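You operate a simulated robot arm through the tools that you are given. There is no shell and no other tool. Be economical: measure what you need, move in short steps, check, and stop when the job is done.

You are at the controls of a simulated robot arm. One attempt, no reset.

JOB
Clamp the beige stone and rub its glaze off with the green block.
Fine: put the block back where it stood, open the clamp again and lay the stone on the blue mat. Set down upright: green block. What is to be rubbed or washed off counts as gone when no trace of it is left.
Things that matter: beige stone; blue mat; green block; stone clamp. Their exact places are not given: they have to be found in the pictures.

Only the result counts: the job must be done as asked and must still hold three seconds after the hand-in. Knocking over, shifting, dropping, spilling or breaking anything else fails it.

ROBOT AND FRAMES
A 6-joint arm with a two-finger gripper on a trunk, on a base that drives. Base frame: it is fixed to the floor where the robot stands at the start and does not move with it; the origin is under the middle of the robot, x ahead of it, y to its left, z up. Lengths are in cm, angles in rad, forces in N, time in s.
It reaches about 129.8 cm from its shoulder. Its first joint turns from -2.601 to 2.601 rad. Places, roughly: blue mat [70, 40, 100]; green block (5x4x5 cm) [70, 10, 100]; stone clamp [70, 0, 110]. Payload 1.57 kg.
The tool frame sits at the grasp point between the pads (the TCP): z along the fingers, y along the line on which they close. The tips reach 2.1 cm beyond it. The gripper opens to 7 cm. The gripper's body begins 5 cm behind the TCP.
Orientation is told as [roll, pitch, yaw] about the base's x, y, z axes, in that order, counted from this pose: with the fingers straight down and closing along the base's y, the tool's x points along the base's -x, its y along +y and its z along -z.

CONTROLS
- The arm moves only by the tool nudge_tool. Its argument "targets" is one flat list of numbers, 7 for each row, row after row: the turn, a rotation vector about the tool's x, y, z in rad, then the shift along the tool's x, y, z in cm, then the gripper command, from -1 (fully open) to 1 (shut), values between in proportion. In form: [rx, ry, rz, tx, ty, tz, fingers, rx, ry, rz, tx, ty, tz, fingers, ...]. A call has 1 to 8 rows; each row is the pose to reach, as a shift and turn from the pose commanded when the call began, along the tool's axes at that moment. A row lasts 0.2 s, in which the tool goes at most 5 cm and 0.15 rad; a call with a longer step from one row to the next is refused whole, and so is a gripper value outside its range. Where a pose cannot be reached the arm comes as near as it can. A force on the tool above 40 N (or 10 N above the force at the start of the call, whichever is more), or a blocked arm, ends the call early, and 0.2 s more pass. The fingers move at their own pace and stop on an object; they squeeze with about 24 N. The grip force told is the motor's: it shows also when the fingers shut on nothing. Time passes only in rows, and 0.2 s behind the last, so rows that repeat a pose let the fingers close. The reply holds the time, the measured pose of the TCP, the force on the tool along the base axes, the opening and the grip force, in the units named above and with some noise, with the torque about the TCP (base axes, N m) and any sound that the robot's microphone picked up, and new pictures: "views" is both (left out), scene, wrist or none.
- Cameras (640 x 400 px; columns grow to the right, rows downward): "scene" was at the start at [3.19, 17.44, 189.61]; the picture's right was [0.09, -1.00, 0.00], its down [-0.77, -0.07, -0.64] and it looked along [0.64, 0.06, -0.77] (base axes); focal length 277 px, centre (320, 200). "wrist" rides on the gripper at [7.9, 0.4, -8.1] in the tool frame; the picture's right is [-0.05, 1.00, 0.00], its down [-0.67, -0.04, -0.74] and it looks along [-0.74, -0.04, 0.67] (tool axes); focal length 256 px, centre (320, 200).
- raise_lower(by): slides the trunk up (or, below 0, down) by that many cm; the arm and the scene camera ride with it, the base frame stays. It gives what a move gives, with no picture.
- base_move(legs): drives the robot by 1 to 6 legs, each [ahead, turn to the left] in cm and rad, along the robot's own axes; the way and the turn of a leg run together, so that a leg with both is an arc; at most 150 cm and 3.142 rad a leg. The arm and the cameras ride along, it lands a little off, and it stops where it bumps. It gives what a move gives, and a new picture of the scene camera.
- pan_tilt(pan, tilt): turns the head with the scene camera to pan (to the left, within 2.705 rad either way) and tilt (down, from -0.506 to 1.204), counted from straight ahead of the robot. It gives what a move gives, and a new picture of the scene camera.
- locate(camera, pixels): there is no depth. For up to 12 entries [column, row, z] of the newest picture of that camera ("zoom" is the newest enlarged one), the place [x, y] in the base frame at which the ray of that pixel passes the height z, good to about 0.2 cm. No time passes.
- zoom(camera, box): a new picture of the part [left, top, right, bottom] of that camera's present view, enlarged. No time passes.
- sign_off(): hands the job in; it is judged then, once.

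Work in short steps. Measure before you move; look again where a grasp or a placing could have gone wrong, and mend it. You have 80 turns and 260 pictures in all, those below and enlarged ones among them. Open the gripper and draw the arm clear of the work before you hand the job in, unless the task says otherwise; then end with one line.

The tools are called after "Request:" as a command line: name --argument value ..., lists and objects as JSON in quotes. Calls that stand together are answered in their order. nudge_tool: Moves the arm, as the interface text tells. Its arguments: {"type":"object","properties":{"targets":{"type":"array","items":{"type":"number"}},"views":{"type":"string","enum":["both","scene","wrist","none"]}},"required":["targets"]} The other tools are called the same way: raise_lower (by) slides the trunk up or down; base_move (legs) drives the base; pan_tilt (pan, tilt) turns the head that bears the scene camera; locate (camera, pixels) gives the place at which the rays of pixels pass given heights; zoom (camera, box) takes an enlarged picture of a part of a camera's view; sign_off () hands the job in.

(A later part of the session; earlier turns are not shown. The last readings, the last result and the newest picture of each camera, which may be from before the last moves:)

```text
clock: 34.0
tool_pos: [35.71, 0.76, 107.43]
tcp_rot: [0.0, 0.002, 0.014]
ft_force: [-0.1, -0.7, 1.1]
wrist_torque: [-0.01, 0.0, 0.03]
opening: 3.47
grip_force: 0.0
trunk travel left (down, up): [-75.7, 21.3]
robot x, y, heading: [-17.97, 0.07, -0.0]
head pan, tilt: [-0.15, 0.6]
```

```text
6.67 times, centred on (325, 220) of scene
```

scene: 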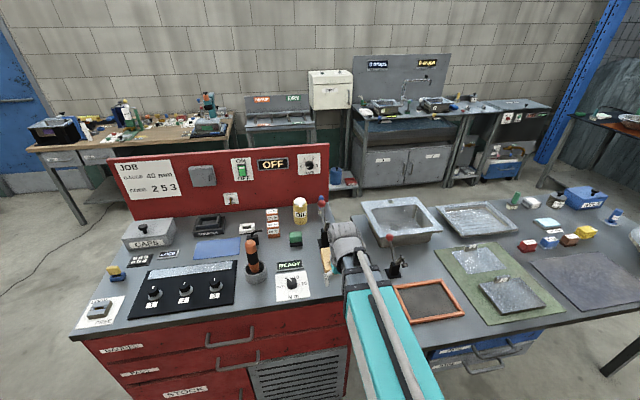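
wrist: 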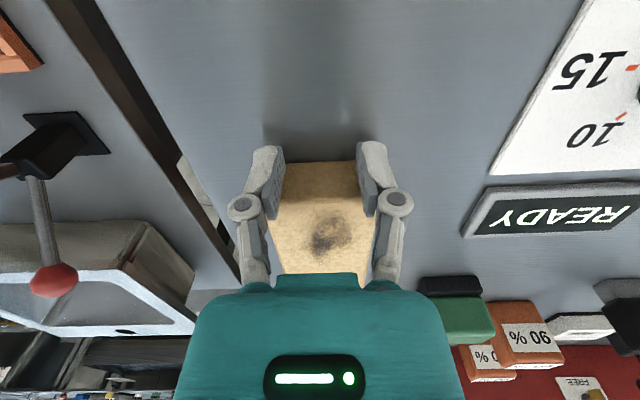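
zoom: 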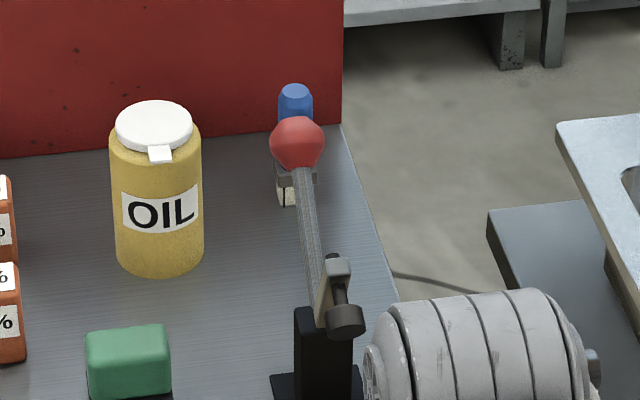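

Blue tool is at x≈86 with its top near 105, so it stays clear. I'll rise to TCP z≈117, fingers shut, and move beyond the knob to x≈77.

Request:
raise_lower --by 9.6

Request:
nudge_tool --targets '[0, 0, 0, -4.8, 0, 0, 1, 0, 0, 0, -9.6, 0, 0, 1, 0, 0, 0, -14.4, 0, 0, 1, 0, 0, 0, -19.2, 0, 0, 1, 0, 0, 0, -24, 0, 0, 1, 0, 0, 0, -28.8, 0, 0, 1, 0, 0, 0, -33.6, 0, 0, 1, 0, 0, 0, -38.4, 0, 0, 1]' --views "none"

Request:
nudge_tool --targets '[0, 0, 0, -3.2, 0, 0, 1, 0, 0, 0, -3.2, 0, 0, 1]' --views "both"

```text
clock: 35.3
tool_pos: [35.61, 0.77, 117.23]
tcp_rot: [0.0, 0.003, 0.013]
ft_force: [-0.1, 0.3, -0.3]
wrist_torque: [0.02, -0.02, 0.02]
opening: 3.48
grip_force: 0.1
trunk travel left (down, up): [-85.3, 11.7]
robot x, y, heading: [-17.83, -0.13, -0.006]
head pan, tilt: [-0.15, 0.6]
```

```text
clock: 37.1
tool_pos: [74.22, 1.34, 117.07]
tcp_rot: [0.001, 0.003, 0.014]
ft_force: [0.1, 0.3, -0.2]
wrist_torque: [0.02, 0.01, 0.01]
opening: 0.0
grip_force: 24.4
trunk travel left (down, up): [-85.3, 11.7]
robot x, y, heading: [-18.24, -0.34, -0.01]
head pan, tilt: [-0.15, 0.6]
```

```text
clock: 37.7
tool_pos: [77.02, 1.42, 117.18]
tcp_rot: [0.001, 0.004, 0.015]
ft_force: [0.2, -0.1, 0.6]
wrist_torque: [0.01, -0.04, 0.0]
opening: 0.0
grip_force: 24.0
trunk travel left (down, up): [-85.3, 11.7]
robot x, y, heading: [-18.25, -0.14, -0.001]
head pan, tilt: [-0.15, 0.6]
```

scene: 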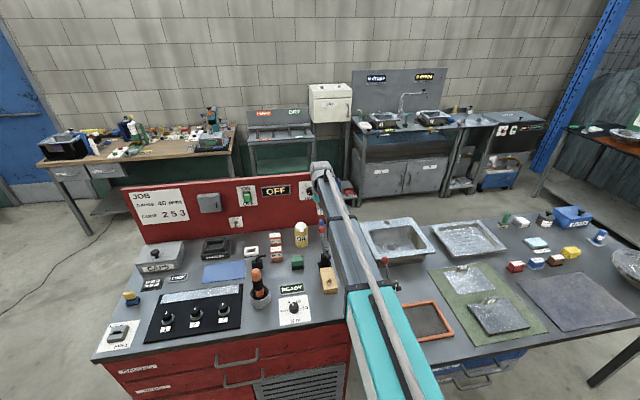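
wrist: 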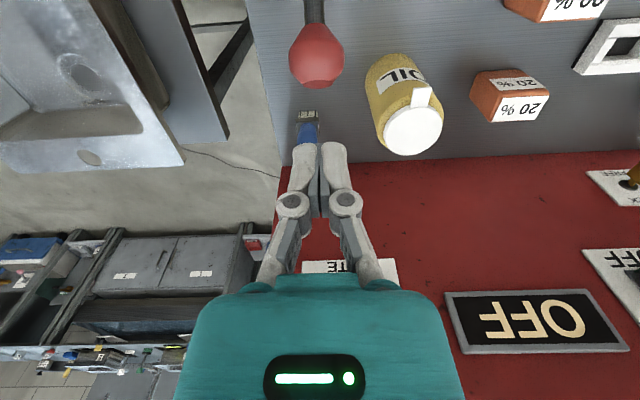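

The fingers are in line with the knob and beyond it. I'll lower to z≈111 and pull towards −x in small steps.

Request:
raise_lower --by -6.2

Request:
nudge_tool --targets '[0, 0, 0, 0.7, 0, 0, 1, 0, 0, 0, 1.4, 0, 0, 1, 0, 0, 0, 2.1, 0, 0, 1, 0, 0, 0, 2.8, 0, 0, 1, 0, 0, 0, 3.5, 0, 0, 1, 0, 0, 0, 4.2, 0, 0, 1]' --views "both"

```text
clock: 38.7
tool_pos: [77.19, 1.4, 111.02]
tcp_rot: [0.0, 0.001, 0.014]
ft_force: [13.0, -0.1, 6.7]
wrist_torque: [-0.02, -0.22, 0.0]
opening: 0.59
grip_force: 28.4
trunk travel left (down, up): [-79.1, 17.9]
robot x, y, heading: [-18.48, -0.28, 0.005]
head pan, tilt: [-0.15, 0.6]
```

```text
clock: 40.1
tool_pos: [72.92, 1.31, 110.95]
tcp_rot: [0.0, 0.004, 0.014]
ft_force: [-0.1, 0.0, 0.4]
wrist_torque: [-0.01, -0.01, 0.02]
opening: 0.02
grip_force: 29.1
trunk travel left (down, up): [-79.1, 17.9]
robot x, y, heading: [-18.25, -0.07, -0.002]
head pan, tilt: [-0.15, 0.6]
```

scene: 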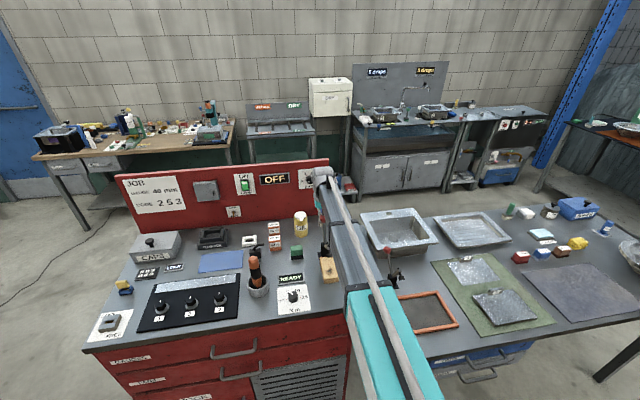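
wrist: 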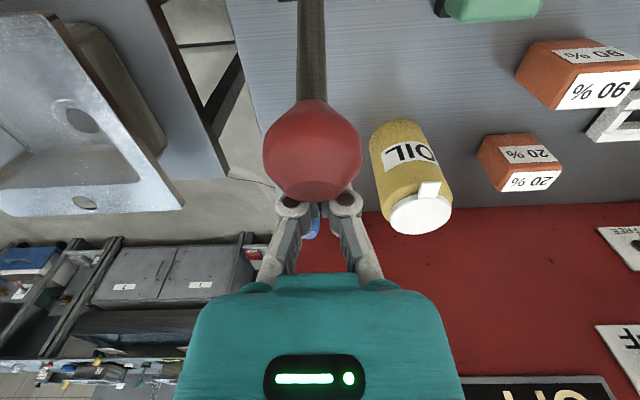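

The knob is moving with the fingers at almost no force. I'll keep pulling.

Request:
nudge_tool --targets '[0, 0, 0, 0.7, 0, 0, 1, 0, 0, 0, 1.4, 0, 0, 1, 0, 0, 0, 2.1, 0, 0, 1, 0, 0, 0, 2.8, 0, 0, 1, 0, 0, 0, 3.5, 0, 0, 1, 0, 0, 0, 4.2, 0, 0, 1]' --views "both"

```text
clock: 41.5
tool_pos: [68.72, 1.19, 110.93]
tcp_rot: [0.001, 0.003, 0.014]
ft_force: [-0.4, 0.3, -0.5]
wrist_torque: [0.0, 0.0, -0.05]
opening: 0.02
grip_force: 28.7
trunk travel left (down, up): [-79.1, 17.9]
robot x, y, heading: [-17.83, -0.38, 0.002]
head pan, tilt: [-0.15, 0.6]
```

scene: 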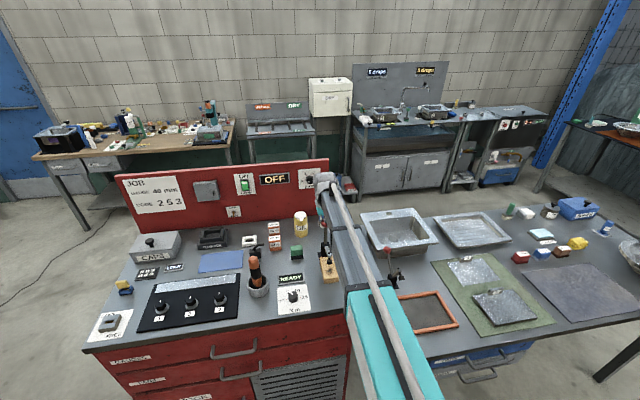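
wrist: 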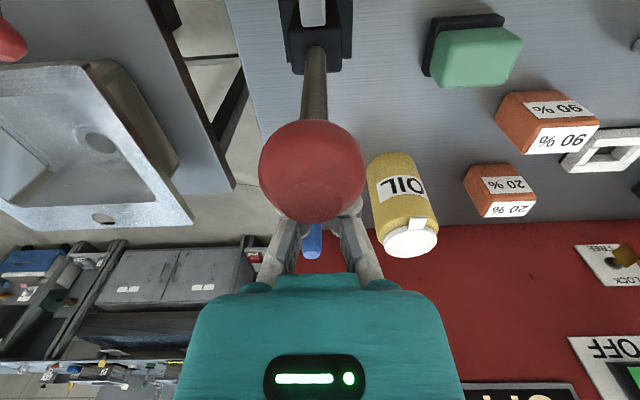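

It's coming along. I'll zoom in to see where the pad is now.

Request:
zoom --camera "scene" --box '[295, 215, 355, 295]'

```text
5.00 times, centred on (325, 255) of scene
```

zoom: 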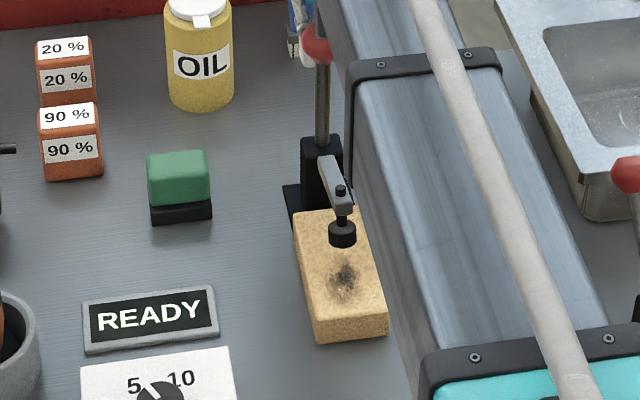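

The pad has nearly come down on the stone. I'll check pad against glaze.

Request:
locate --camera "zoom" --pixels '[[342, 246, 98], [342, 246, 99], [342, 246, 100], [345, 258, 98], [345, 303, 98], [341, 238, 99], [316, 342, 98], [300, 215, 98]]'

```text
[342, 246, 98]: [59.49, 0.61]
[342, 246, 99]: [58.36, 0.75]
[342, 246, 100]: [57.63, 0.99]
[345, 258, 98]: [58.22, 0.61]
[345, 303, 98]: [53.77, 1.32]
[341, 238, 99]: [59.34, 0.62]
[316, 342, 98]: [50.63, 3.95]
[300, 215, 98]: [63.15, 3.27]
```

The pad would land right at the glaze edge (pad front ≈58.4, glaze up to ≈58.3). I'll draw the stone back 1.6 cm before clamping; first I retreat behind the knob and go up and over.

Request:
nudge_tool --targets '[0, 0, 0, -1, 0, 0, 1, 0, 0, 0, -2, 0, 0, 1]' --views "none"

Request:
raise_lower --by 8

Request:
nudge_tool --targets '[0, 0, 0, 4.5, 0, 0, -1, 0, 0, 0, 9, 0, 0, -1, 0, 0, 0, 13.5, 0, 0, -1, 0, 0, 0, 17.6, 0, 0, -1]' --views "both"

```text
clock: 42.1
tool_pos: [70.75, 1.14, 110.98]
tcp_rot: [0.0, 0.004, 0.012]
ft_force: [0.6, 0.4, -0.1]
wrist_torque: [0.01, 0.03, -0.01]
opening: 0.01
grip_force: 28.6
trunk travel left (down, up): [-79.1, 17.9]
robot x, y, heading: [-18.06, -0.26, -0.002]
head pan, tilt: [-0.15, 0.6]
```

```text
clock: 43.3
tool_pos: [70.78, 1.19, 118.97]
tcp_rot: [0.0, 0.003, 0.014]
ft_force: [-0.6, -1.0, -0.3]
wrist_torque: [-0.01, 0.01, -0.03]
opening: 0.0
grip_force: 29.2
trunk travel left (down, up): [-87.1, 9.9]
robot x, y, heading: [-18.22, -0.31, 0.001]
head pan, tilt: [-0.15, 0.6]
```

```text
clock: 44.3
tool_pos: [53.02, 0.87, 119.07]
tcp_rot: [0.0, 0.001, 0.014]
ft_force: [0.1, -0.3, 0.5]
wrist_torque: [-0.02, 0.02, 0.01]
opening: 7.03
grip_force: 0.3
trunk travel left (down, up): [-87.1, 9.9]
robot x, y, heading: [-18.11, -0.12, 0.0]
head pan, tilt: [-0.15, 0.6]
```

scene: 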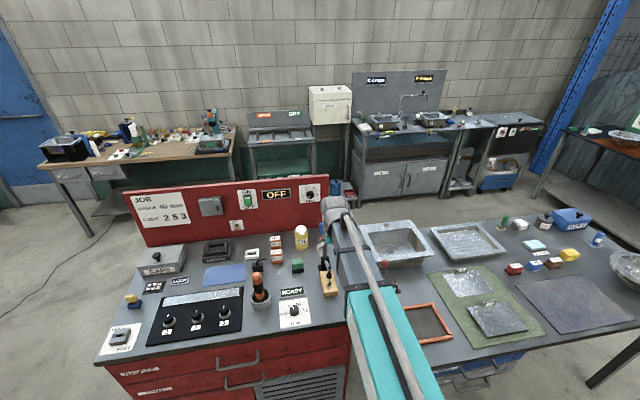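
wrist: 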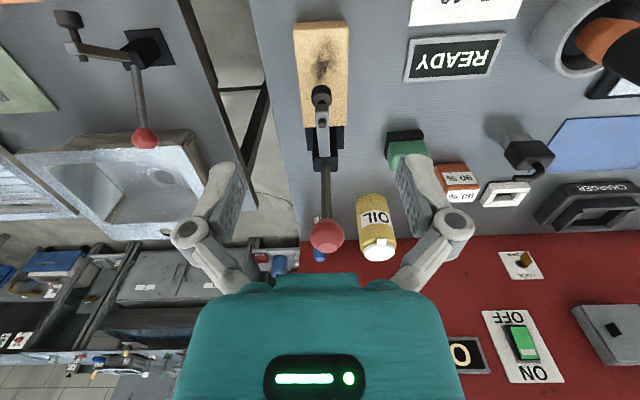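

The clamp stays where I left it. I'll zoom the wrist view to see the gap and the glaze.

Request:
zoom --camera "wrist" --box '[270, 10, 380, 140]'

Request:
zoom --camera "scene" --box '[305, 230, 355, 300]'

```text
3.08 times, centred on (325, 75) of wrist
```

zoom: 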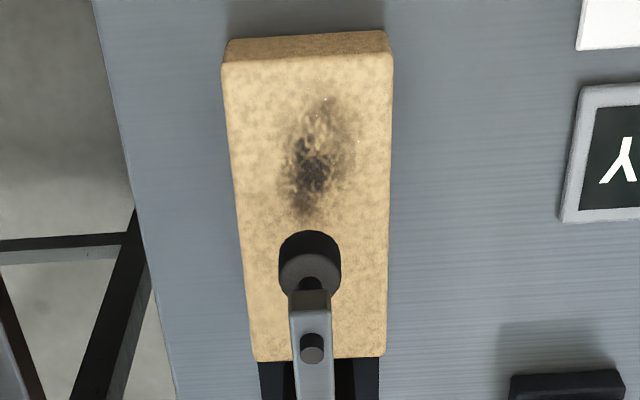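

```text
5.71 times, centred on (330, 265) of scene
```

zoom: 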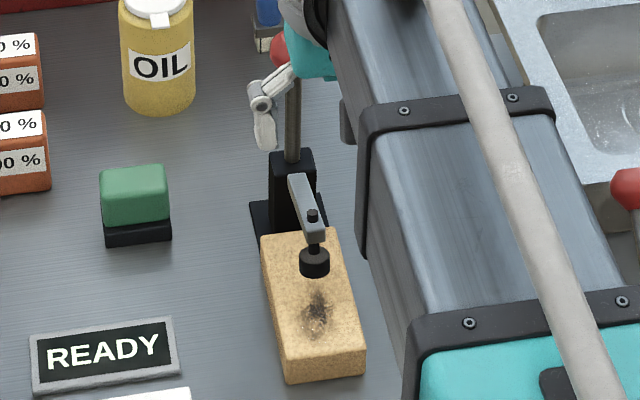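

There's room for the hand at x≈53. I'll lower over the near half of the stone.

Request:
raise_lower --by -15

Request:
raise_lower --by -6.4

Request:
nudge_tool --targets '[0, 0, 0, 0, 0, 0, 1, 0, 0, 0, 0, 0, 0, 1, 0, 0, 0, 0, 0, 0, 1]' --views "wrist"

```text
clock: 46.0
tool_pos: [53.17, 0.92, 104.04]
tcp_rot: [0.0, 0.003, 0.013]
ft_force: [0.8, -0.2, -0.3]
wrist_torque: [0.0, 0.01, 0.0]
opening: 7.01
grip_force: 0.0
trunk travel left (down, up): [-72.1, 24.9]
robot x, y, heading: [-18.1, -0.18, -0.003]
head pan, tilt: [-0.15, 0.6]
```

```text
clock: 47.1
tool_pos: [53.15, 0.92, 97.55]
tcp_rot: [0.001, 0.005, 0.013]
ft_force: [-0.3, -0.4, 0.6]
wrist_torque: [0.04, 0.01, 0.01]
opening: 7.03
grip_force: 0.0
trunk travel left (down, up): [-65.7, 31.3]
robot x, y, heading: [-18.38, -0.2, -0.002]
head pan, tilt: [-0.15, 0.6]
```

```text
clock: 47.9
tool_pos: [53.28, 0.96, 97.5]
tcp_rot: [0.001, 0.002, 0.014]
ft_force: [0.7, 1.7, 4.5]
wrist_torque: [0.27, -0.08, 0.04]
opening: 5.6
grip_force: 24.6
trunk travel left (down, up): [-65.7, 31.3]
robot x, y, heading: [-18.31, -0.23, -0.001]
head pan, tilt: [-0.15, 0.6]
```

wrist: 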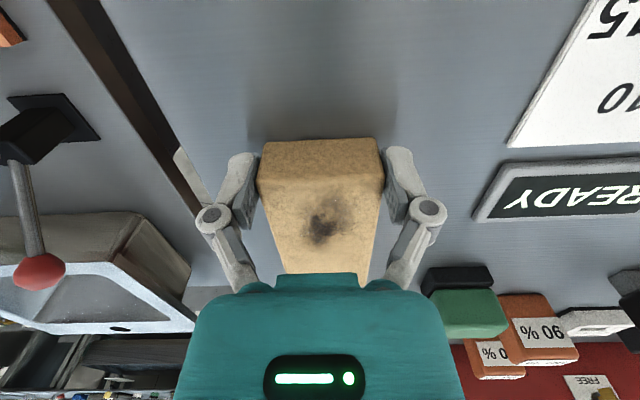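

Gripped near its near end. I'll slide it back 1.7 cm along the counter, then open.

Request:
nudge_tool --targets '[0, 0, 0, 0.6, 0, 0, 1, 0, 0, 0, 1.2, 0, 0, 1, 0, 0, 0, 1.7, 0, 0, 1, 0, 0, 0, 1.7, 0, 0, 1, 0, 0, 0, 1.7, 0, 0, -1, 0, 0, 0, 1.7, 0, 0, -1, 0, 0, 0, 1.7, 0, 0, -1]' --views "none"

Request:
raise_lower --by 12

Request:
raise_lower --by 9.5

Request:
zoom --camera "scene" --box '[305, 230, 355, 300]'

Request:
zoom --camera "wrist" --box '[270, 10, 380, 140]'

```text
clock: 49.5
tool_pos: [51.55, 0.79, 97.55]
tcp_rot: [0.001, 0.003, 0.014]
ft_force: [0.2, -0.1, -0.5]
wrist_torque: [-0.02, 0.01, 0.0]
opening: 7.02
grip_force: 0.1
trunk travel left (down, up): [-65.7, 31.3]
robot x, y, heading: [-18.18, 0.02, -0.001]
head pan, tilt: [-0.15, 0.6]
```

```text
clock: 51.0
tool_pos: [51.47, 0.93, 109.59]
tcp_rot: [0.002, 0.005, 0.015]
ft_force: [-0.1, 0.3, 0.1]
wrist_torque: [0.01, 0.0, 0.02]
opening: 7.0
grip_force: 0.0
trunk travel left (down, up): [-77.7, 19.3]
robot x, y, heading: [-17.7, -0.14, -0.007]
head pan, tilt: [-0.15, 0.6]
```

```text
clock: 52.3
tool_pos: [51.57, 0.63, 118.89]
tcp_rot: [0.001, 0.004, 0.013]
ft_force: [-0.1, -0.3, -0.2]
wrist_torque: [0.01, -0.01, -0.01]
opening: 6.99
grip_force: 0.0
trunk travel left (down, up): [-87.2, 9.8]
robot x, y, heading: [-18.48, -0.14, 0.007]
head pan, tilt: [-0.15, 0.6]
```

```text
5.71 times, centred on (330, 265) of scene
```

zoom: 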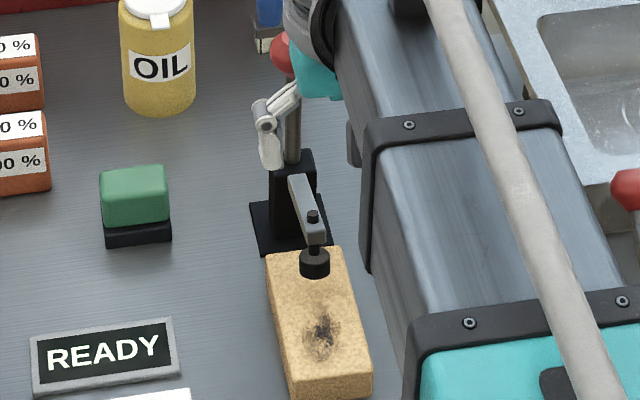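

```text
3.08 times, centred on (325, 75) of wrist
```

zoom: 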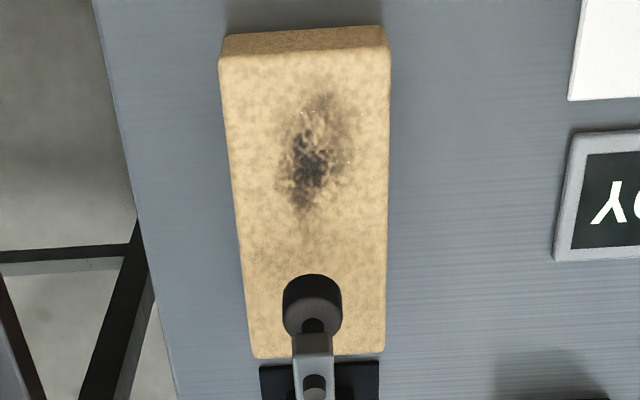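

The pad now sits fully over the stone's far end with about 2 cm to the glaze. I'll go back behind the knob to finish closing.

Request:
nudge_tool --targets '[0, 0, 0, -4.2, 0, 0, 1, 0, 0, 0, -8.4, 0, 0, 1, 0, 0, 0, -12.6, 0, 0, 1, 0, 0, 0, -16.8, 0, 0, 1, 0, 0, 0, -20.5, 0, 0, 1, 0, 0, 0, -20.5, 0, 0, 1]' --views "none"

Request:
raise_lower --by -8

Request:
nudge_tool --targets '[0, 0, 0, 1, 0, 0, 1, 0, 0, 0, 2, 0, 0, 1, 0, 0, 0, 3, 0, 0, 1, 0, 0, 0, 3.6, 0, 0, 1, 0, 0, 0, 4.2, 0, 0, 1, 0, 0, 0, 4.8, 0, 0, 1, 0, 0, 0, 5.4, 0, 0, 1, 0, 0, 0, 6, 0, 0, 1]' --views "scene"

Request:
zoom --camera "scene" --box '[295, 220, 355, 300]'

```text
clock: 53.7
tool_pos: [71.99, 1.36, 119.11]
tcp_rot: [-0.001, 0.004, 0.014]
ft_force: [0.0, 0.1, -0.2]
wrist_torque: [-0.02, -0.02, -0.02]
opening: 0.01
grip_force: 24.2
trunk travel left (down, up): [-87.2, 9.8]
robot x, y, heading: [-18.23, -0.3, 0.003]
head pan, tilt: [-0.15, 0.6]
```

```text
clock: 54.8
tool_pos: [71.91, 1.33, 111.08]
tcp_rot: [0.001, 0.004, 0.013]
ft_force: [0.0, 0.3, -0.1]
wrist_torque: [0.0, 0.01, -0.02]
opening: 0.01
grip_force: 24.5
trunk travel left (down, up): [-79.2, 17.8]
robot x, y, heading: [-18.07, -0.34, 0.0]
head pan, tilt: [-0.15, 0.6]
```

```text
clock: 56.6
tool_pos: [65.88, 1.21, 111.02]
tcp_rot: [-0.001, 0.004, 0.013]
ft_force: [-0.5, -0.1, 0.4]
wrist_torque: [0.01, 0.01, 0.01]
opening: 0.0
grip_force: 23.8
trunk travel left (down, up): [-79.2, 17.8]
robot x, y, heading: [-18.03, 0.02, -0.002]
head pan, tilt: [-0.15, 0.6]
```

scene: 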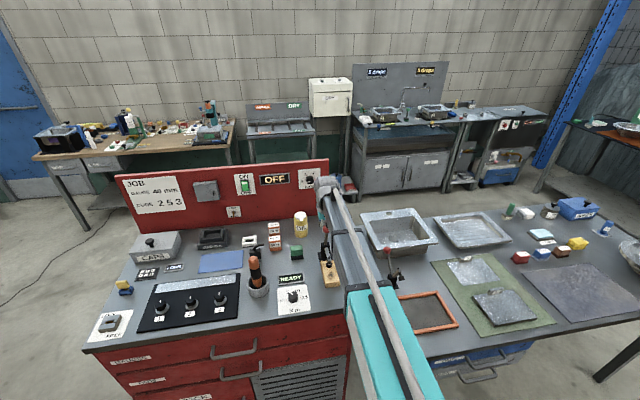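

```text
5.00 times, centred on (325, 260) of scene
```

zoom: 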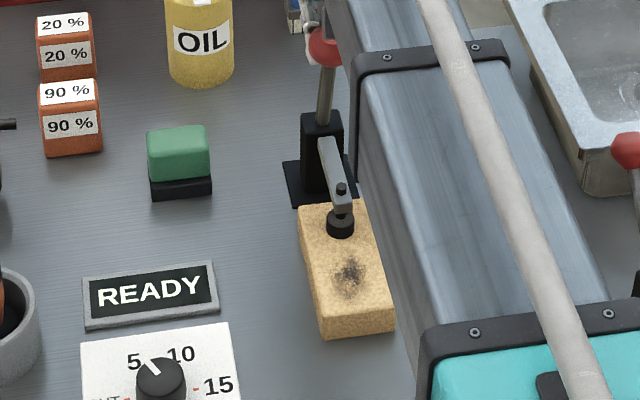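

Still free movement with no force at x=65.9. I'll continue pulling in small steps until resistance.

Request:
nudge_tool --targets '[0, 0, 0, 0.5, 0, 0, 1, 0, 0, 0, 1, 0, 0, 1, 0, 0, 0, 1.5, 0, 0, 1, 0, 0, 0, 2, 0, 0, 1, 0, 0, 0, 2.5, 0, 0, 1, 0, 0, 0, 3, 0, 0, 1]' --views "wrist"

Request:
zoom --camera "scene" --box '[295, 220, 355, 300]'

```text
clock: 57.3
tool_pos: [65.84, 1.18, 110.83]
tcp_rot: [0.0, -0.009, 0.014]
ft_force: [15.1, 0.2, 5.0]
wrist_torque: [-0.04, 0.2, -0.01]
opening: 0.6
grip_force: 28.5
trunk travel left (down, up): [-79.2, 17.8]
robot x, y, heading: [-18.24, -0.44, -0.002]
head pan, tilt: [-0.15, 0.6]
stopped in row 3: the force on the tool passed its limit at 45 N (the readings are from after the stop); the commanded pose is now the measured one
```

wrist: 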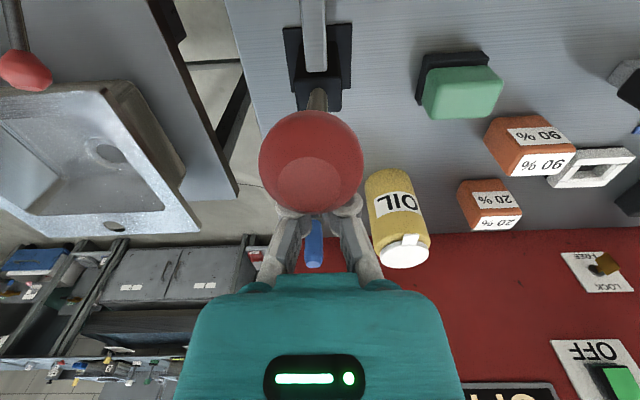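

```text
5.00 times, centred on (325, 260) of scene
```

zoom: 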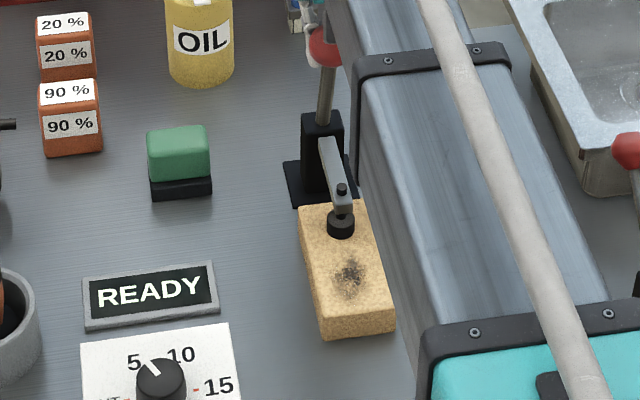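

Resistance at 45 N: the pad has seated on the stone. I'll back off, rise, and move over the green block near (68.7, 12.6).

Request:
nudge_tool --targets '[0, 0.01, 0, -1.5, 0, 0, 1, 0, 0.01, 0, -3, 0, 0, 1]' --views "none"

Request:
raise_lower --by 8

Request:
nudge_tool --targets '[0, 0, 0, 0, 4, 0, -1, 0, 0, 0, 4.5, 6, 0, -1, 0, 0, 0, 9, 9, 0, -1, 0, 0, 0, 13, 11.4, 0, -1]' --views "both"

```text
clock: 57.9
tool_pos: [68.37, 1.32, 111.09]
tcp_rot: [0.001, 0.004, 0.014]
ft_force: [-0.6, -0.3, 0.1]
wrist_torque: [-0.02, 0.01, 0.03]
opening: 0.0
grip_force: 29.3
trunk travel left (down, up): [-79.2, 17.8]
robot x, y, heading: [-18.05, -0.31, 0.002]
head pan, tilt: [-0.15, 0.6]
```

```text
clock: 59.1
tool_pos: [68.47, 1.28, 119.1]
tcp_rot: [0.0, 0.004, 0.015]
ft_force: [-0.4, 0.5, 0.2]
wrist_torque: [-0.02, 0.02, -0.03]
opening: 0.0
grip_force: 28.9
trunk travel left (down, up): [-87.2, 9.8]
robot x, y, heading: [-18.38, -0.54, -0.001]
head pan, tilt: [-0.15, 0.6]
```

```text
refused: row 3 steps farther than a row can; nothing moved
```

A step was too long. I'll repeat with shorter steps.

Request:
nudge_tool --targets '[0, 0, 0, 0, 4, 0, -1, 0, 0, 0, 3, 7, 0, -1, 0, 0, 0, 6.5, 9.5, 0, -1, 0, 0, 0, 10, 11.5, 0, -1, 0, 0, 0, 13, 11.5, 0, -1]' --views "both"

Request:
zoom --camera "wrist" --box '[220, 40, 420, 165]'

```text
clock: 60.3
tool_pos: [55.17, 12.77, 119.21]
tcp_rot: [0.001, 0.002, 0.014]
ft_force: [-0.8, 0.1, 0.1]
wrist_torque: [0.01, -0.01, -0.01]
opening: 6.99
grip_force: 0.0
trunk travel left (down, up): [-87.2, 9.8]
robot x, y, heading: [-17.97, -0.14, -0.001]
head pan, tilt: [-0.15, 0.6]
```

scene: 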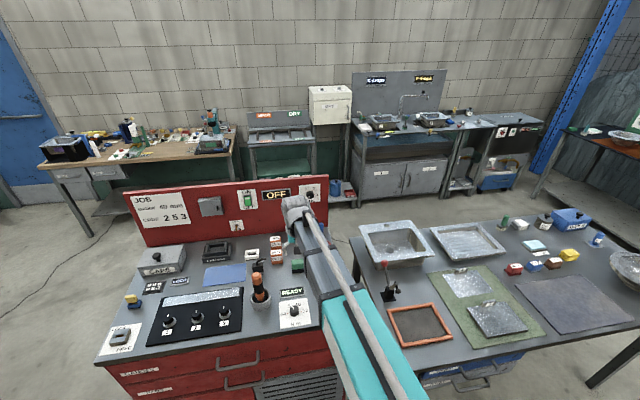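
wrist: 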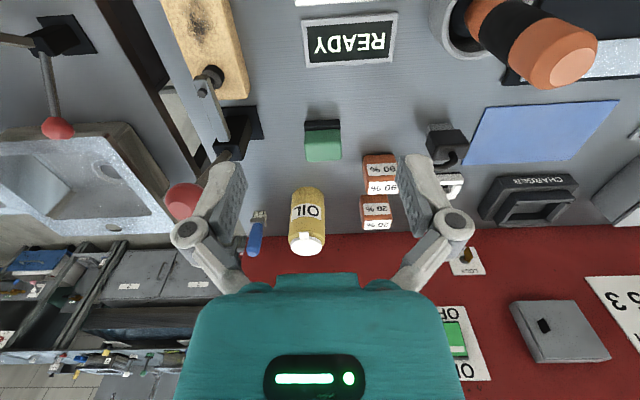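

```text
3.20 times, centred on (320, 102) of wrist
```

zoom: 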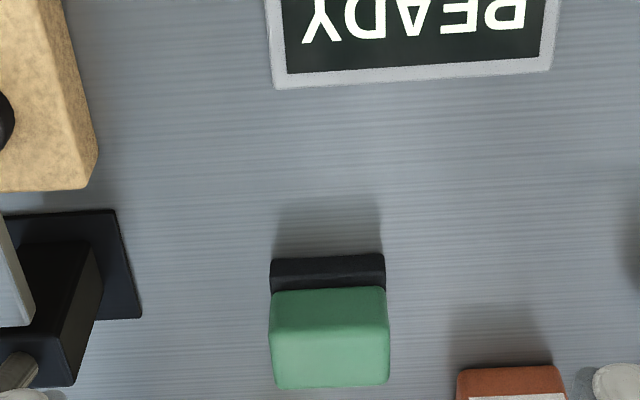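

I'll measure the block: base front edge, top corners and the orange 90% block.

Request:
locate --camera "zoom" --pixels '[[271, 261, 95], [384, 255, 95], [271, 325, 100], [387, 320, 100], [280, 388, 100], [388, 383, 100], [458, 375, 100], [272, 290, 97], [385, 286, 97]]'

```text
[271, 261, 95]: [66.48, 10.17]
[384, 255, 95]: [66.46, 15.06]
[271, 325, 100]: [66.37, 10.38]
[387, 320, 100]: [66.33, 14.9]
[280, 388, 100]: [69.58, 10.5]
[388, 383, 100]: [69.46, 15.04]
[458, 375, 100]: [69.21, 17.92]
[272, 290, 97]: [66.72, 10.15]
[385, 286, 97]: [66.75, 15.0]
```

Block centre is (68.45, 12.6). I'll move over it and lower most of the way, then check.

Request:
nudge_tool --targets '[0, 0, 0, -4.5, -0.1, 0, -0.85, 0, 0, 0, -9, -0.3, 0, -0.85, 0, 0, 0, -13.28, -0.36, 0, -0.85, 0, 0, 0, -13.28, -0.36, 0, -0.85]' --views "none"

Request:
raise_lower --by -15

Request:
zoom --camera "wrist" --box '[160, 60, 480, 260]'

```text
clock: 61.3
tool_pos: [68.79, 12.24, 119.04]
tcp_rot: [0.0, 0.003, 0.013]
ft_force: [0.4, 1.2, -0.7]
wrist_torque: [-0.01, 0.01, -0.01]
opening: 6.46
grip_force: 0.1
trunk travel left (down, up): [-87.2, 9.8]
robot x, y, heading: [-17.96, 0.01, -0.005]
head pan, tilt: [-0.15, 0.6]
```

```text
clock: 63.0
tool_pos: [68.76, 12.5, 104.11]
tcp_rot: [0.0, 0.004, 0.013]
ft_force: [-0.2, -0.8, -0.3]
wrist_torque: [0.0, 0.01, -0.02]
opening: 6.45
grip_force: 0.1
trunk travel left (down, up): [-72.2, 24.8]
robot x, y, heading: [-17.96, -0.37, -0.003]
head pan, tilt: [-0.15, 0.6]
```

```text
2.00 times, centred on (320, 160) of wrist
```

zoom: 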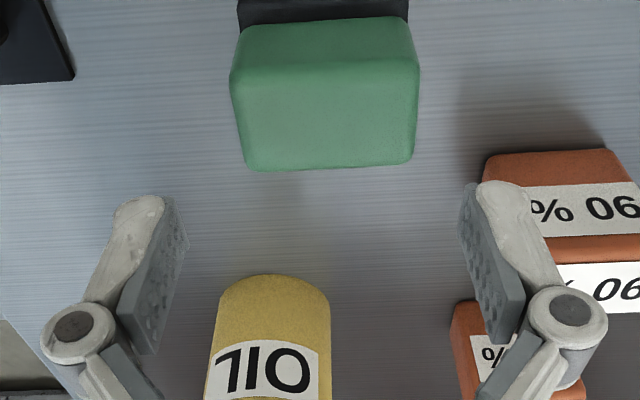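

Alignment looks good; I'll check the orange block's clearance from the right finger.

Request:
locate --camera "zoom" --pixels '[[485, 155, 95], [485, 182, 100], [470, 310, 100], [245, 168, 100], [413, 163, 100], [232, 72, 100], [419, 62, 100]]'

```text
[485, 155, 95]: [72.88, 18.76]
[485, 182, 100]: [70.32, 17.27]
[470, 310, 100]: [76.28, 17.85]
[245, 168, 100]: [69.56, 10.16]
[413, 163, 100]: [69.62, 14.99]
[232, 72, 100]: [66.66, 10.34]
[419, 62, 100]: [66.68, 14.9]
```

The orange block starts around x≥71, y≥17.5, so it's clear. I'll lower and grip.

Request:
raise_lower --by -5.4

Request:
nudge_tool --targets '[0, 0, 0, 0, 0, 0, 1, 0, 0, 0, 0, 0, 0, 1, 0, 0, 0, 0, 0, 0, 1]' --views "wrist"

```text
clock: 64.0
tool_pos: [68.69, 12.47, 98.7]
tcp_rot: [0.0, 0.003, 0.014]
ft_force: [-0.6, -0.6, 0.0]
wrist_torque: [-0.02, 0.01, 0.01]
opening: 6.46
grip_force: 0.1
trunk travel left (down, up): [-66.8, 30.2]
robot x, y, heading: [-17.45, -0.28, 0.0]
head pan, tilt: [-0.15, 0.6]
```

```text
clock: 64.8
tool_pos: [68.83, 12.34, 98.67]
tcp_rot: [-0.001, 0.004, 0.014]
ft_force: [0.2, 1.2, 1.9]
wrist_torque: [0.14, 0.01, -0.02]
opening: 4.97
grip_force: 24.0
trunk travel left (down, up): [-66.8, 30.2]
robot x, y, heading: [-17.95, -0.01, -0.002]
head pan, tilt: [-0.15, 0.6]
```

wrist: 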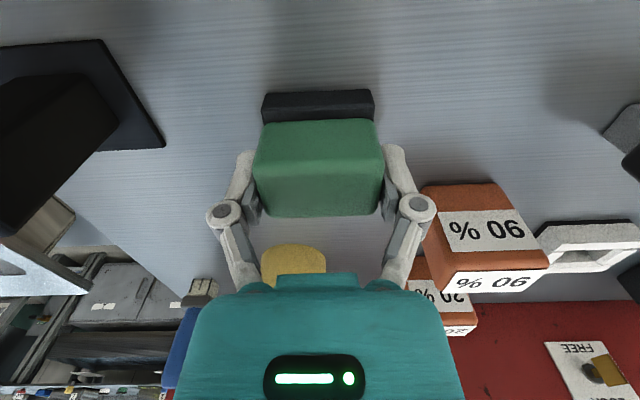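

Block held (4.97 cm). I'll note the return pose: TCP (68.75, 12.45, 98.67). Next I lift, draw back to x≈54, then go across to the stone.

Request:
raise_lower --by 13

Request:
nudge_tool --targets '[0, 0, 0, 5, 0, 0, 1, 0, 0, 0, 10, 0, 0, 1, 0, 0, 0, 14.5, 0, 0, 1, 0, 0, 0, 14.5, -4, 0, 1, 0, 0, 0, 14.5, -8, 0, 1, 0, 0, 0, 14.5, -11.2, 0, 1]' --views "both"

Request:
zoom --camera "scene" --box '[285, 210, 365, 310]'

```text
clock: 66.4
tool_pos: [68.86, 12.46, 111.54]
tcp_rot: [-0.001, 0.002, 0.015]
ft_force: [-0.1, 0.0, -1.2]
wrist_torque: [0.02, -0.01, -0.01]
opening: 4.96
grip_force: 23.5
trunk travel left (down, up): [-79.8, 17.2]
robot x, y, heading: [-18.01, 0.17, -0.002]
head pan, tilt: [-0.15, 0.6]
```

```text
clock: 67.8
tool_pos: [54.61, 1.04, 111.79]
tcp_rot: [-0.001, 0.004, 0.014]
ft_force: [-0.1, 0.1, -0.6]
wrist_torque: [-0.01, -0.03, 0.0]
opening: 4.95
grip_force: 23.8
trunk travel left (down, up): [-79.8, 17.2]
robot x, y, heading: [-18.03, -0.16, -0.005]
head pan, tilt: [-0.15, 0.6]
```

scene: 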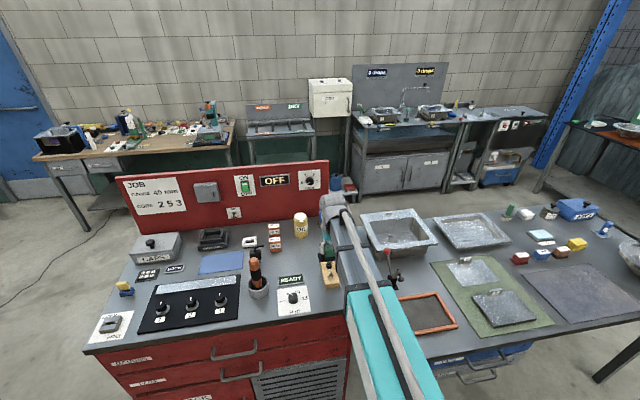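
wrist: 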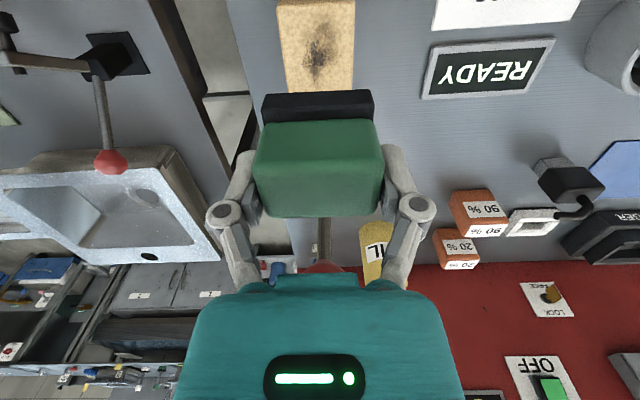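

```text
4.00 times, centred on (325, 260) of scene
```

zoom: 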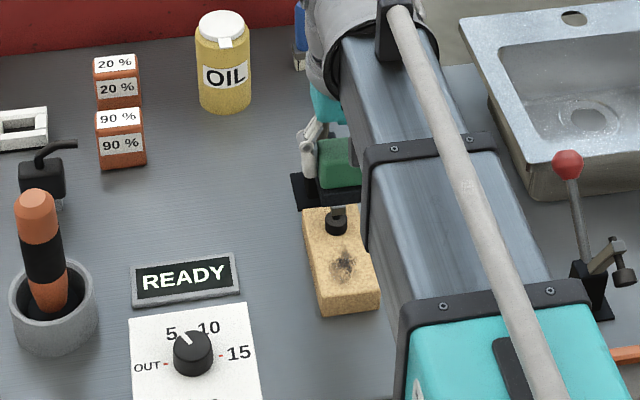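

Now over the glaze with the block. I'll lower to just above contact, then touch down gently.

Request:
raise_lower --by -9.4

Request:
raise_lower --by -0.7

```text
clock: 69.0
tool_pos: [54.75, 1.13, 102.34]
tcp_rot: [-0.002, 0.004, 0.014]
ft_force: [0.2, 0.3, -1.7]
wrist_torque: [0.0, -0.02, -0.01]
opening: 4.95
grip_force: 23.6
trunk travel left (down, up): [-70.4, 26.6]
robot x, y, heading: [-18.13, -0.21, -0.005]
head pan, tilt: [-0.15, 0.6]
```

```text
clock: 69.6
tool_pos: [54.54, 1.03, 101.73]
tcp_rot: [0.002, 0.001, 0.015]
ft_force: [3.3, -0.8, 11.0]
wrist_torque: [0.01, -0.03, -0.01]
opening: 4.94
grip_force: 23.3
trunk travel left (down, up): [-69.7, 27.3]
robot x, y, heading: [-18.09, -0.23, -0.001]
head pan, tilt: [-0.15, 0.6]
```

Contact with 11 N down. I'll rub back and forth along x.

Request:
nudge_tool --targets '[0, 0, 0, -1.4, 0, 0, 1, 0, 0, 0, 0.2, 0, 0, 1, 0, 0, 0, 1.8, 0, 0, 1, 0, 0, 0, 0.2, 0, 0, 1, 0, 0, 0, -1.4, 0, 0, 1, 0, 0, 0, 0.2, 0, 0, 1, 0, 0, 0, 1.8, 0, 0, 1, 0, 0, 0, 0, 0, 0, 1]' --views "none"

Request:
nudge_tool --targets '[0, 0, 0, -1.4, 0, 0, 1, 0, 0, 0, 0.2, 0, 0, 1, 0, 0, 0, 1.8, 0, 0, 1, 0, 0, 0, 0.2, 0, 0, 1, 0, 0, 0, -1.4, 0, 0, 1, 0, 0, 0, 0.2, 0, 0, 1, 0, 0, 0, 2.4, 0, 0, 1, 0, 0, 0, 2.4, 0, 0, 1]' --views "both"

Request:
zoom --camera "scene" --box '[300, 225, 360, 305]'

```text
clock: 71.4
tool_pos: [54.44, 0.96, 101.57]
tcp_rot: [0.0, 0.004, 0.015]
ft_force: [-1.4, -0.7, 4.9]
wrist_torque: [0.0, -0.02, -0.01]
opening: 4.96
grip_force: 23.8
trunk travel left (down, up): [-69.7, 27.3]
robot x, y, heading: [-17.71, 0.02, 0.0]
head pan, tilt: [-0.15, 0.6]
```

```text
clock: 73.2
tool_pos: [52.1, 1.1, 101.65]
tcp_rot: [0.0, 0.004, 0.013]
ft_force: [-1.7, 0.7, 3.8]
wrist_torque: [-0.01, 0.02, 0.02]
opening: 4.92
grip_force: 24.3
trunk travel left (down, up): [-69.7, 27.3]
robot x, y, heading: [-18.14, -0.44, -0.001]
head pan, tilt: [-0.15, 0.6]
```

scene: 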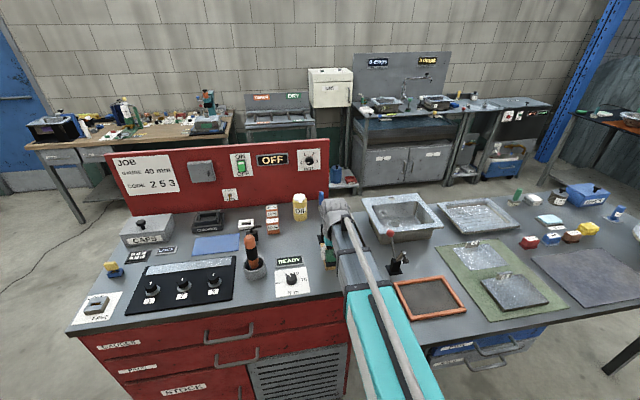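
wrist: 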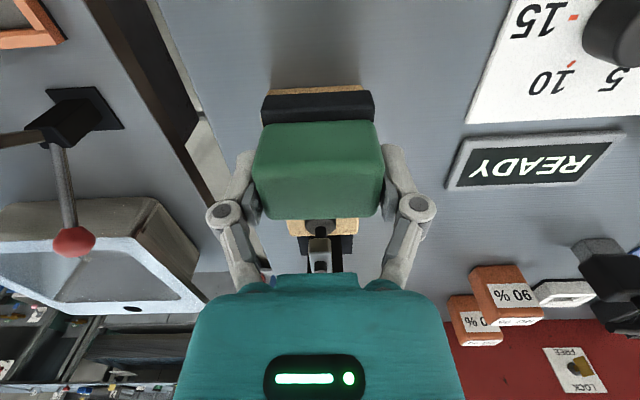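

```text
5.00 times, centred on (330, 265) of scene
```

zoom: 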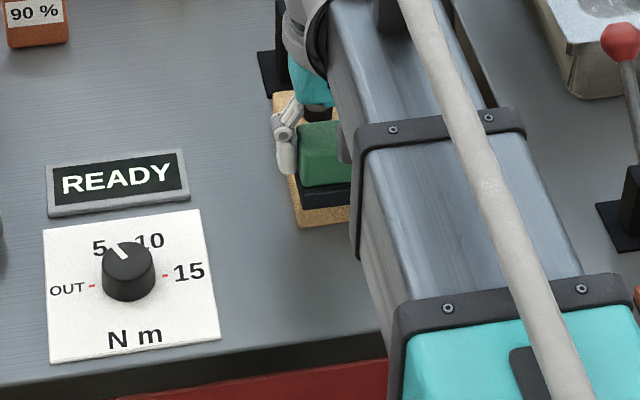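

The stone has stayed put. I'll press slightly harder and rub more, including small sideways strokes.

Request:
raise_lower --by -0.12

Request:
nudge_tool --targets '[0, 0, 0, -1.3, 0.4, 0, 1, 0, 0, 0, -2.6, 0.4, 0, 1, 0, 0, 0, -3.8, 0.4, 0, 1, 0, 0, 0, -2.6, -0.4, 0, 1, 0, 0, 0, -1.3, -0.4, 0, 1, 0, 0, 0, 0, -0.4, 0, 1, 0, 0, 0, -1.9, -0.4, 0, 1, 0, 0, 0, -3.8, 0, 0, 1]' --views "none"

Request:
nudge_tool --targets '[0, 0, 0, 1.3, 0, 0, 1, 0, 0, 0, 2.6, 0, 0, 1, 0, 0, 0, 3.8, 0, 0, 1, 0, 0, 0, 2.6, 0, 0, 1, 0, 0, 0, 1.3, 0, 0, 1, 0, 0, 0, 0, 0, 0, 1, 0, 0, 0, 1.9, 0, 0, 1, 0, 0, 0, 2.5, 0, 0, 1]' --views "none"

Request:
raise_lower --by 12

Request:
nudge_tool --targets '[0, 0, 0, 4, 0, 0, 1, 0, 0, 0, 8, 0, 0, 1, 0, 0, 0, 12, 0, 0, 1]' --views "wrist"

Request:
zoom --camera "scene" --box '[300, 220, 360, 300]'

```text
clock: 73.7
tool_pos: [52.06, 1.12, 101.58]
tcp_rot: [0.0, 0.004, 0.015]
ft_force: [0.4, -0.6, 16.2]
wrist_torque: [0.0, -0.02, 0.0]
opening: 4.97
grip_force: 23.8
trunk travel left (down, up): [-69.6, 27.4]
robot x, y, heading: [-18.09, 0.09, -0.006]
head pan, tilt: [-0.15, 0.6]
```

```text
clock: 75.5
tool_pos: [55.83, 1.22, 101.47]
tcp_rot: [0.0, 0.003, 0.013]
ft_force: [-1.6, 0.0, 6.1]
wrist_torque: [-0.01, -0.05, -0.01]
opening: 4.93
grip_force: 24.1
trunk travel left (down, up): [-69.6, 27.4]
robot x, y, heading: [-18.01, -0.19, -0.0]
head pan, tilt: [-0.15, 0.6]
```

```text
clock: 77.3
tool_pos: [53.52, 1.11, 101.49]
tcp_rot: [0.002, 0.001, 0.014]
ft_force: [2.8, 0.2, 7.2]
wrist_torque: [-0.03, -0.21, -0.03]
opening: 4.95
grip_force: 23.7
trunk travel left (down, up): [-69.6, 27.4]
robot x, y, heading: [-18.22, -0.23, -0.003]
head pan, tilt: [-0.15, 0.6]
```

```text
clock: 78.8
tool_pos: [53.47, 1.06, 113.38]
tcp_rot: [-0.001, 0.004, 0.013]
ft_force: [0.3, 0.4, -1.1]
wrist_torque: [0.05, -0.01, 0.03]
opening: 4.95
grip_force: 23.8
trunk travel left (down, up): [-81.6, 15.4]
robot x, y, heading: [-18.27, -0.09, -0.001]
head pan, tilt: [-0.15, 0.6]
```

```text
clock: 79.6
tool_pos: [41.45, 0.99, 113.51]
tcp_rot: [-0.002, 0.003, 0.014]
ft_force: [-0.2, 0.3, -1.2]
wrist_torque: [0.0, 0.0, 0.02]
opening: 4.94
grip_force: 23.8
trunk travel left (down, up): [-81.6, 15.4]
robot x, y, heading: [-18.1, 0.05, 0.003]
head pan, tilt: [-0.15, 0.6]
```

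wrist: 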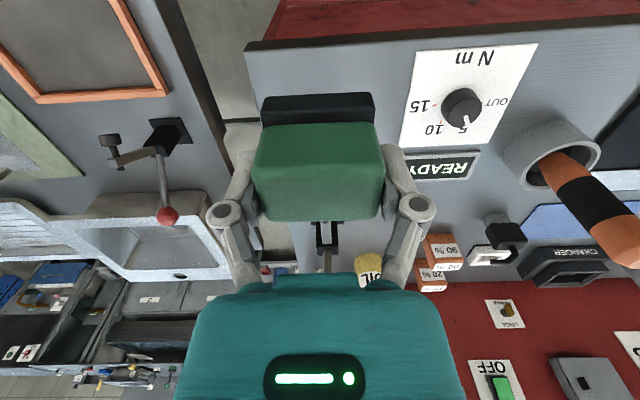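

```text
5.00 times, centred on (330, 260) of scene
```

zoom: 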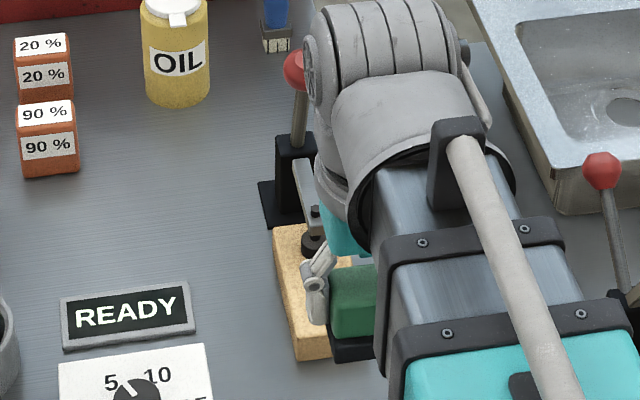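

The stone is hidden by the block. I'll move to y≈13 so the wrist camera sees it.

Request:
nudge_tool --targets '[0, 0, 0, 0, 4, 0, 1, 0, 0, 0, 0, 8, 0, 1, 0, 0, 0, -3, 11.5, 0, 1, 0, 0, 0, -7.5, 11.5, 0, 1, 0, 0, 0, -12, 11.4, 0, 1]' --views "wrist"

Request:
zoom --camera "wrist" --box '[130, 0, 290, 110]'

```text
clock: 80.8
tool_pos: [53.69, 12.43, 113.4]
tcp_rot: [0.0, 0.004, 0.014]
ft_force: [0.3, 0.7, -1.5]
wrist_torque: [0.02, -0.01, 0.02]
opening: 4.96
grip_force: 23.8
trunk travel left (down, up): [-81.6, 15.4]
robot x, y, heading: [-17.9, 0.17, -0.004]
head pan, tilt: [-0.15, 0.6]
```

wrist: 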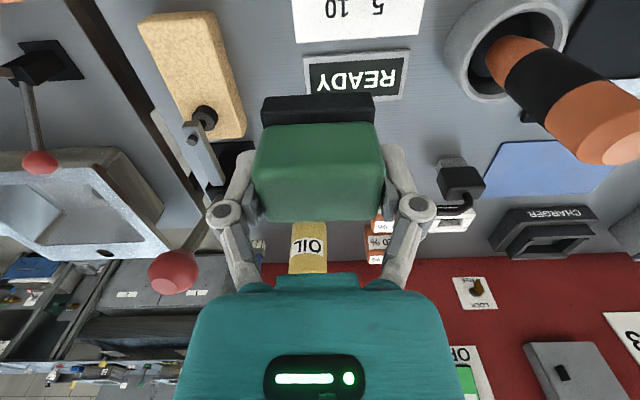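

```text
3.64 times, centred on (210, 55) of wrist
```

zoom: 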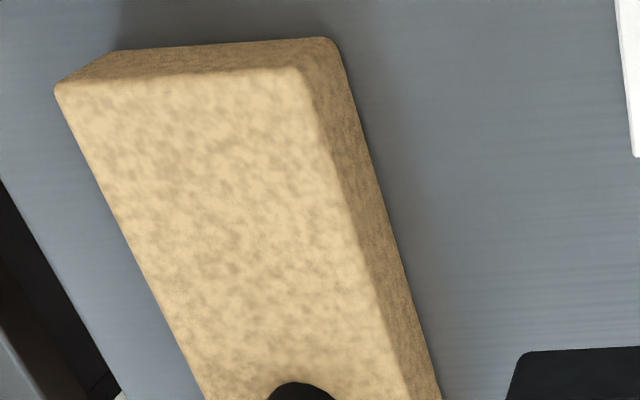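

The glaze looks gone. One closer look for faint specks.

Request:
zoom --camera "wrist" --box '[140, 15, 220, 65]'

Request:
zoom --camera "wrist" --box '[170, 60, 250, 110]'

```text
8.00 times, centred on (180, 40) of wrist
```

zoom: 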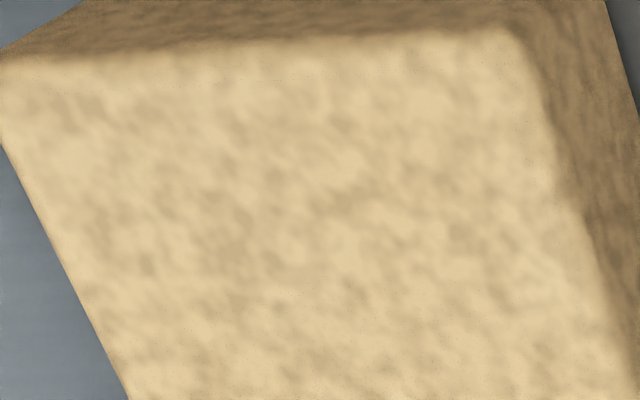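

```text
8.00 times, centred on (210, 85) of wrist
```

zoom: 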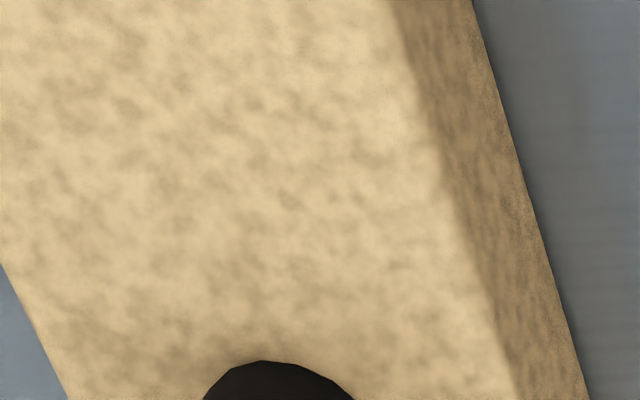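

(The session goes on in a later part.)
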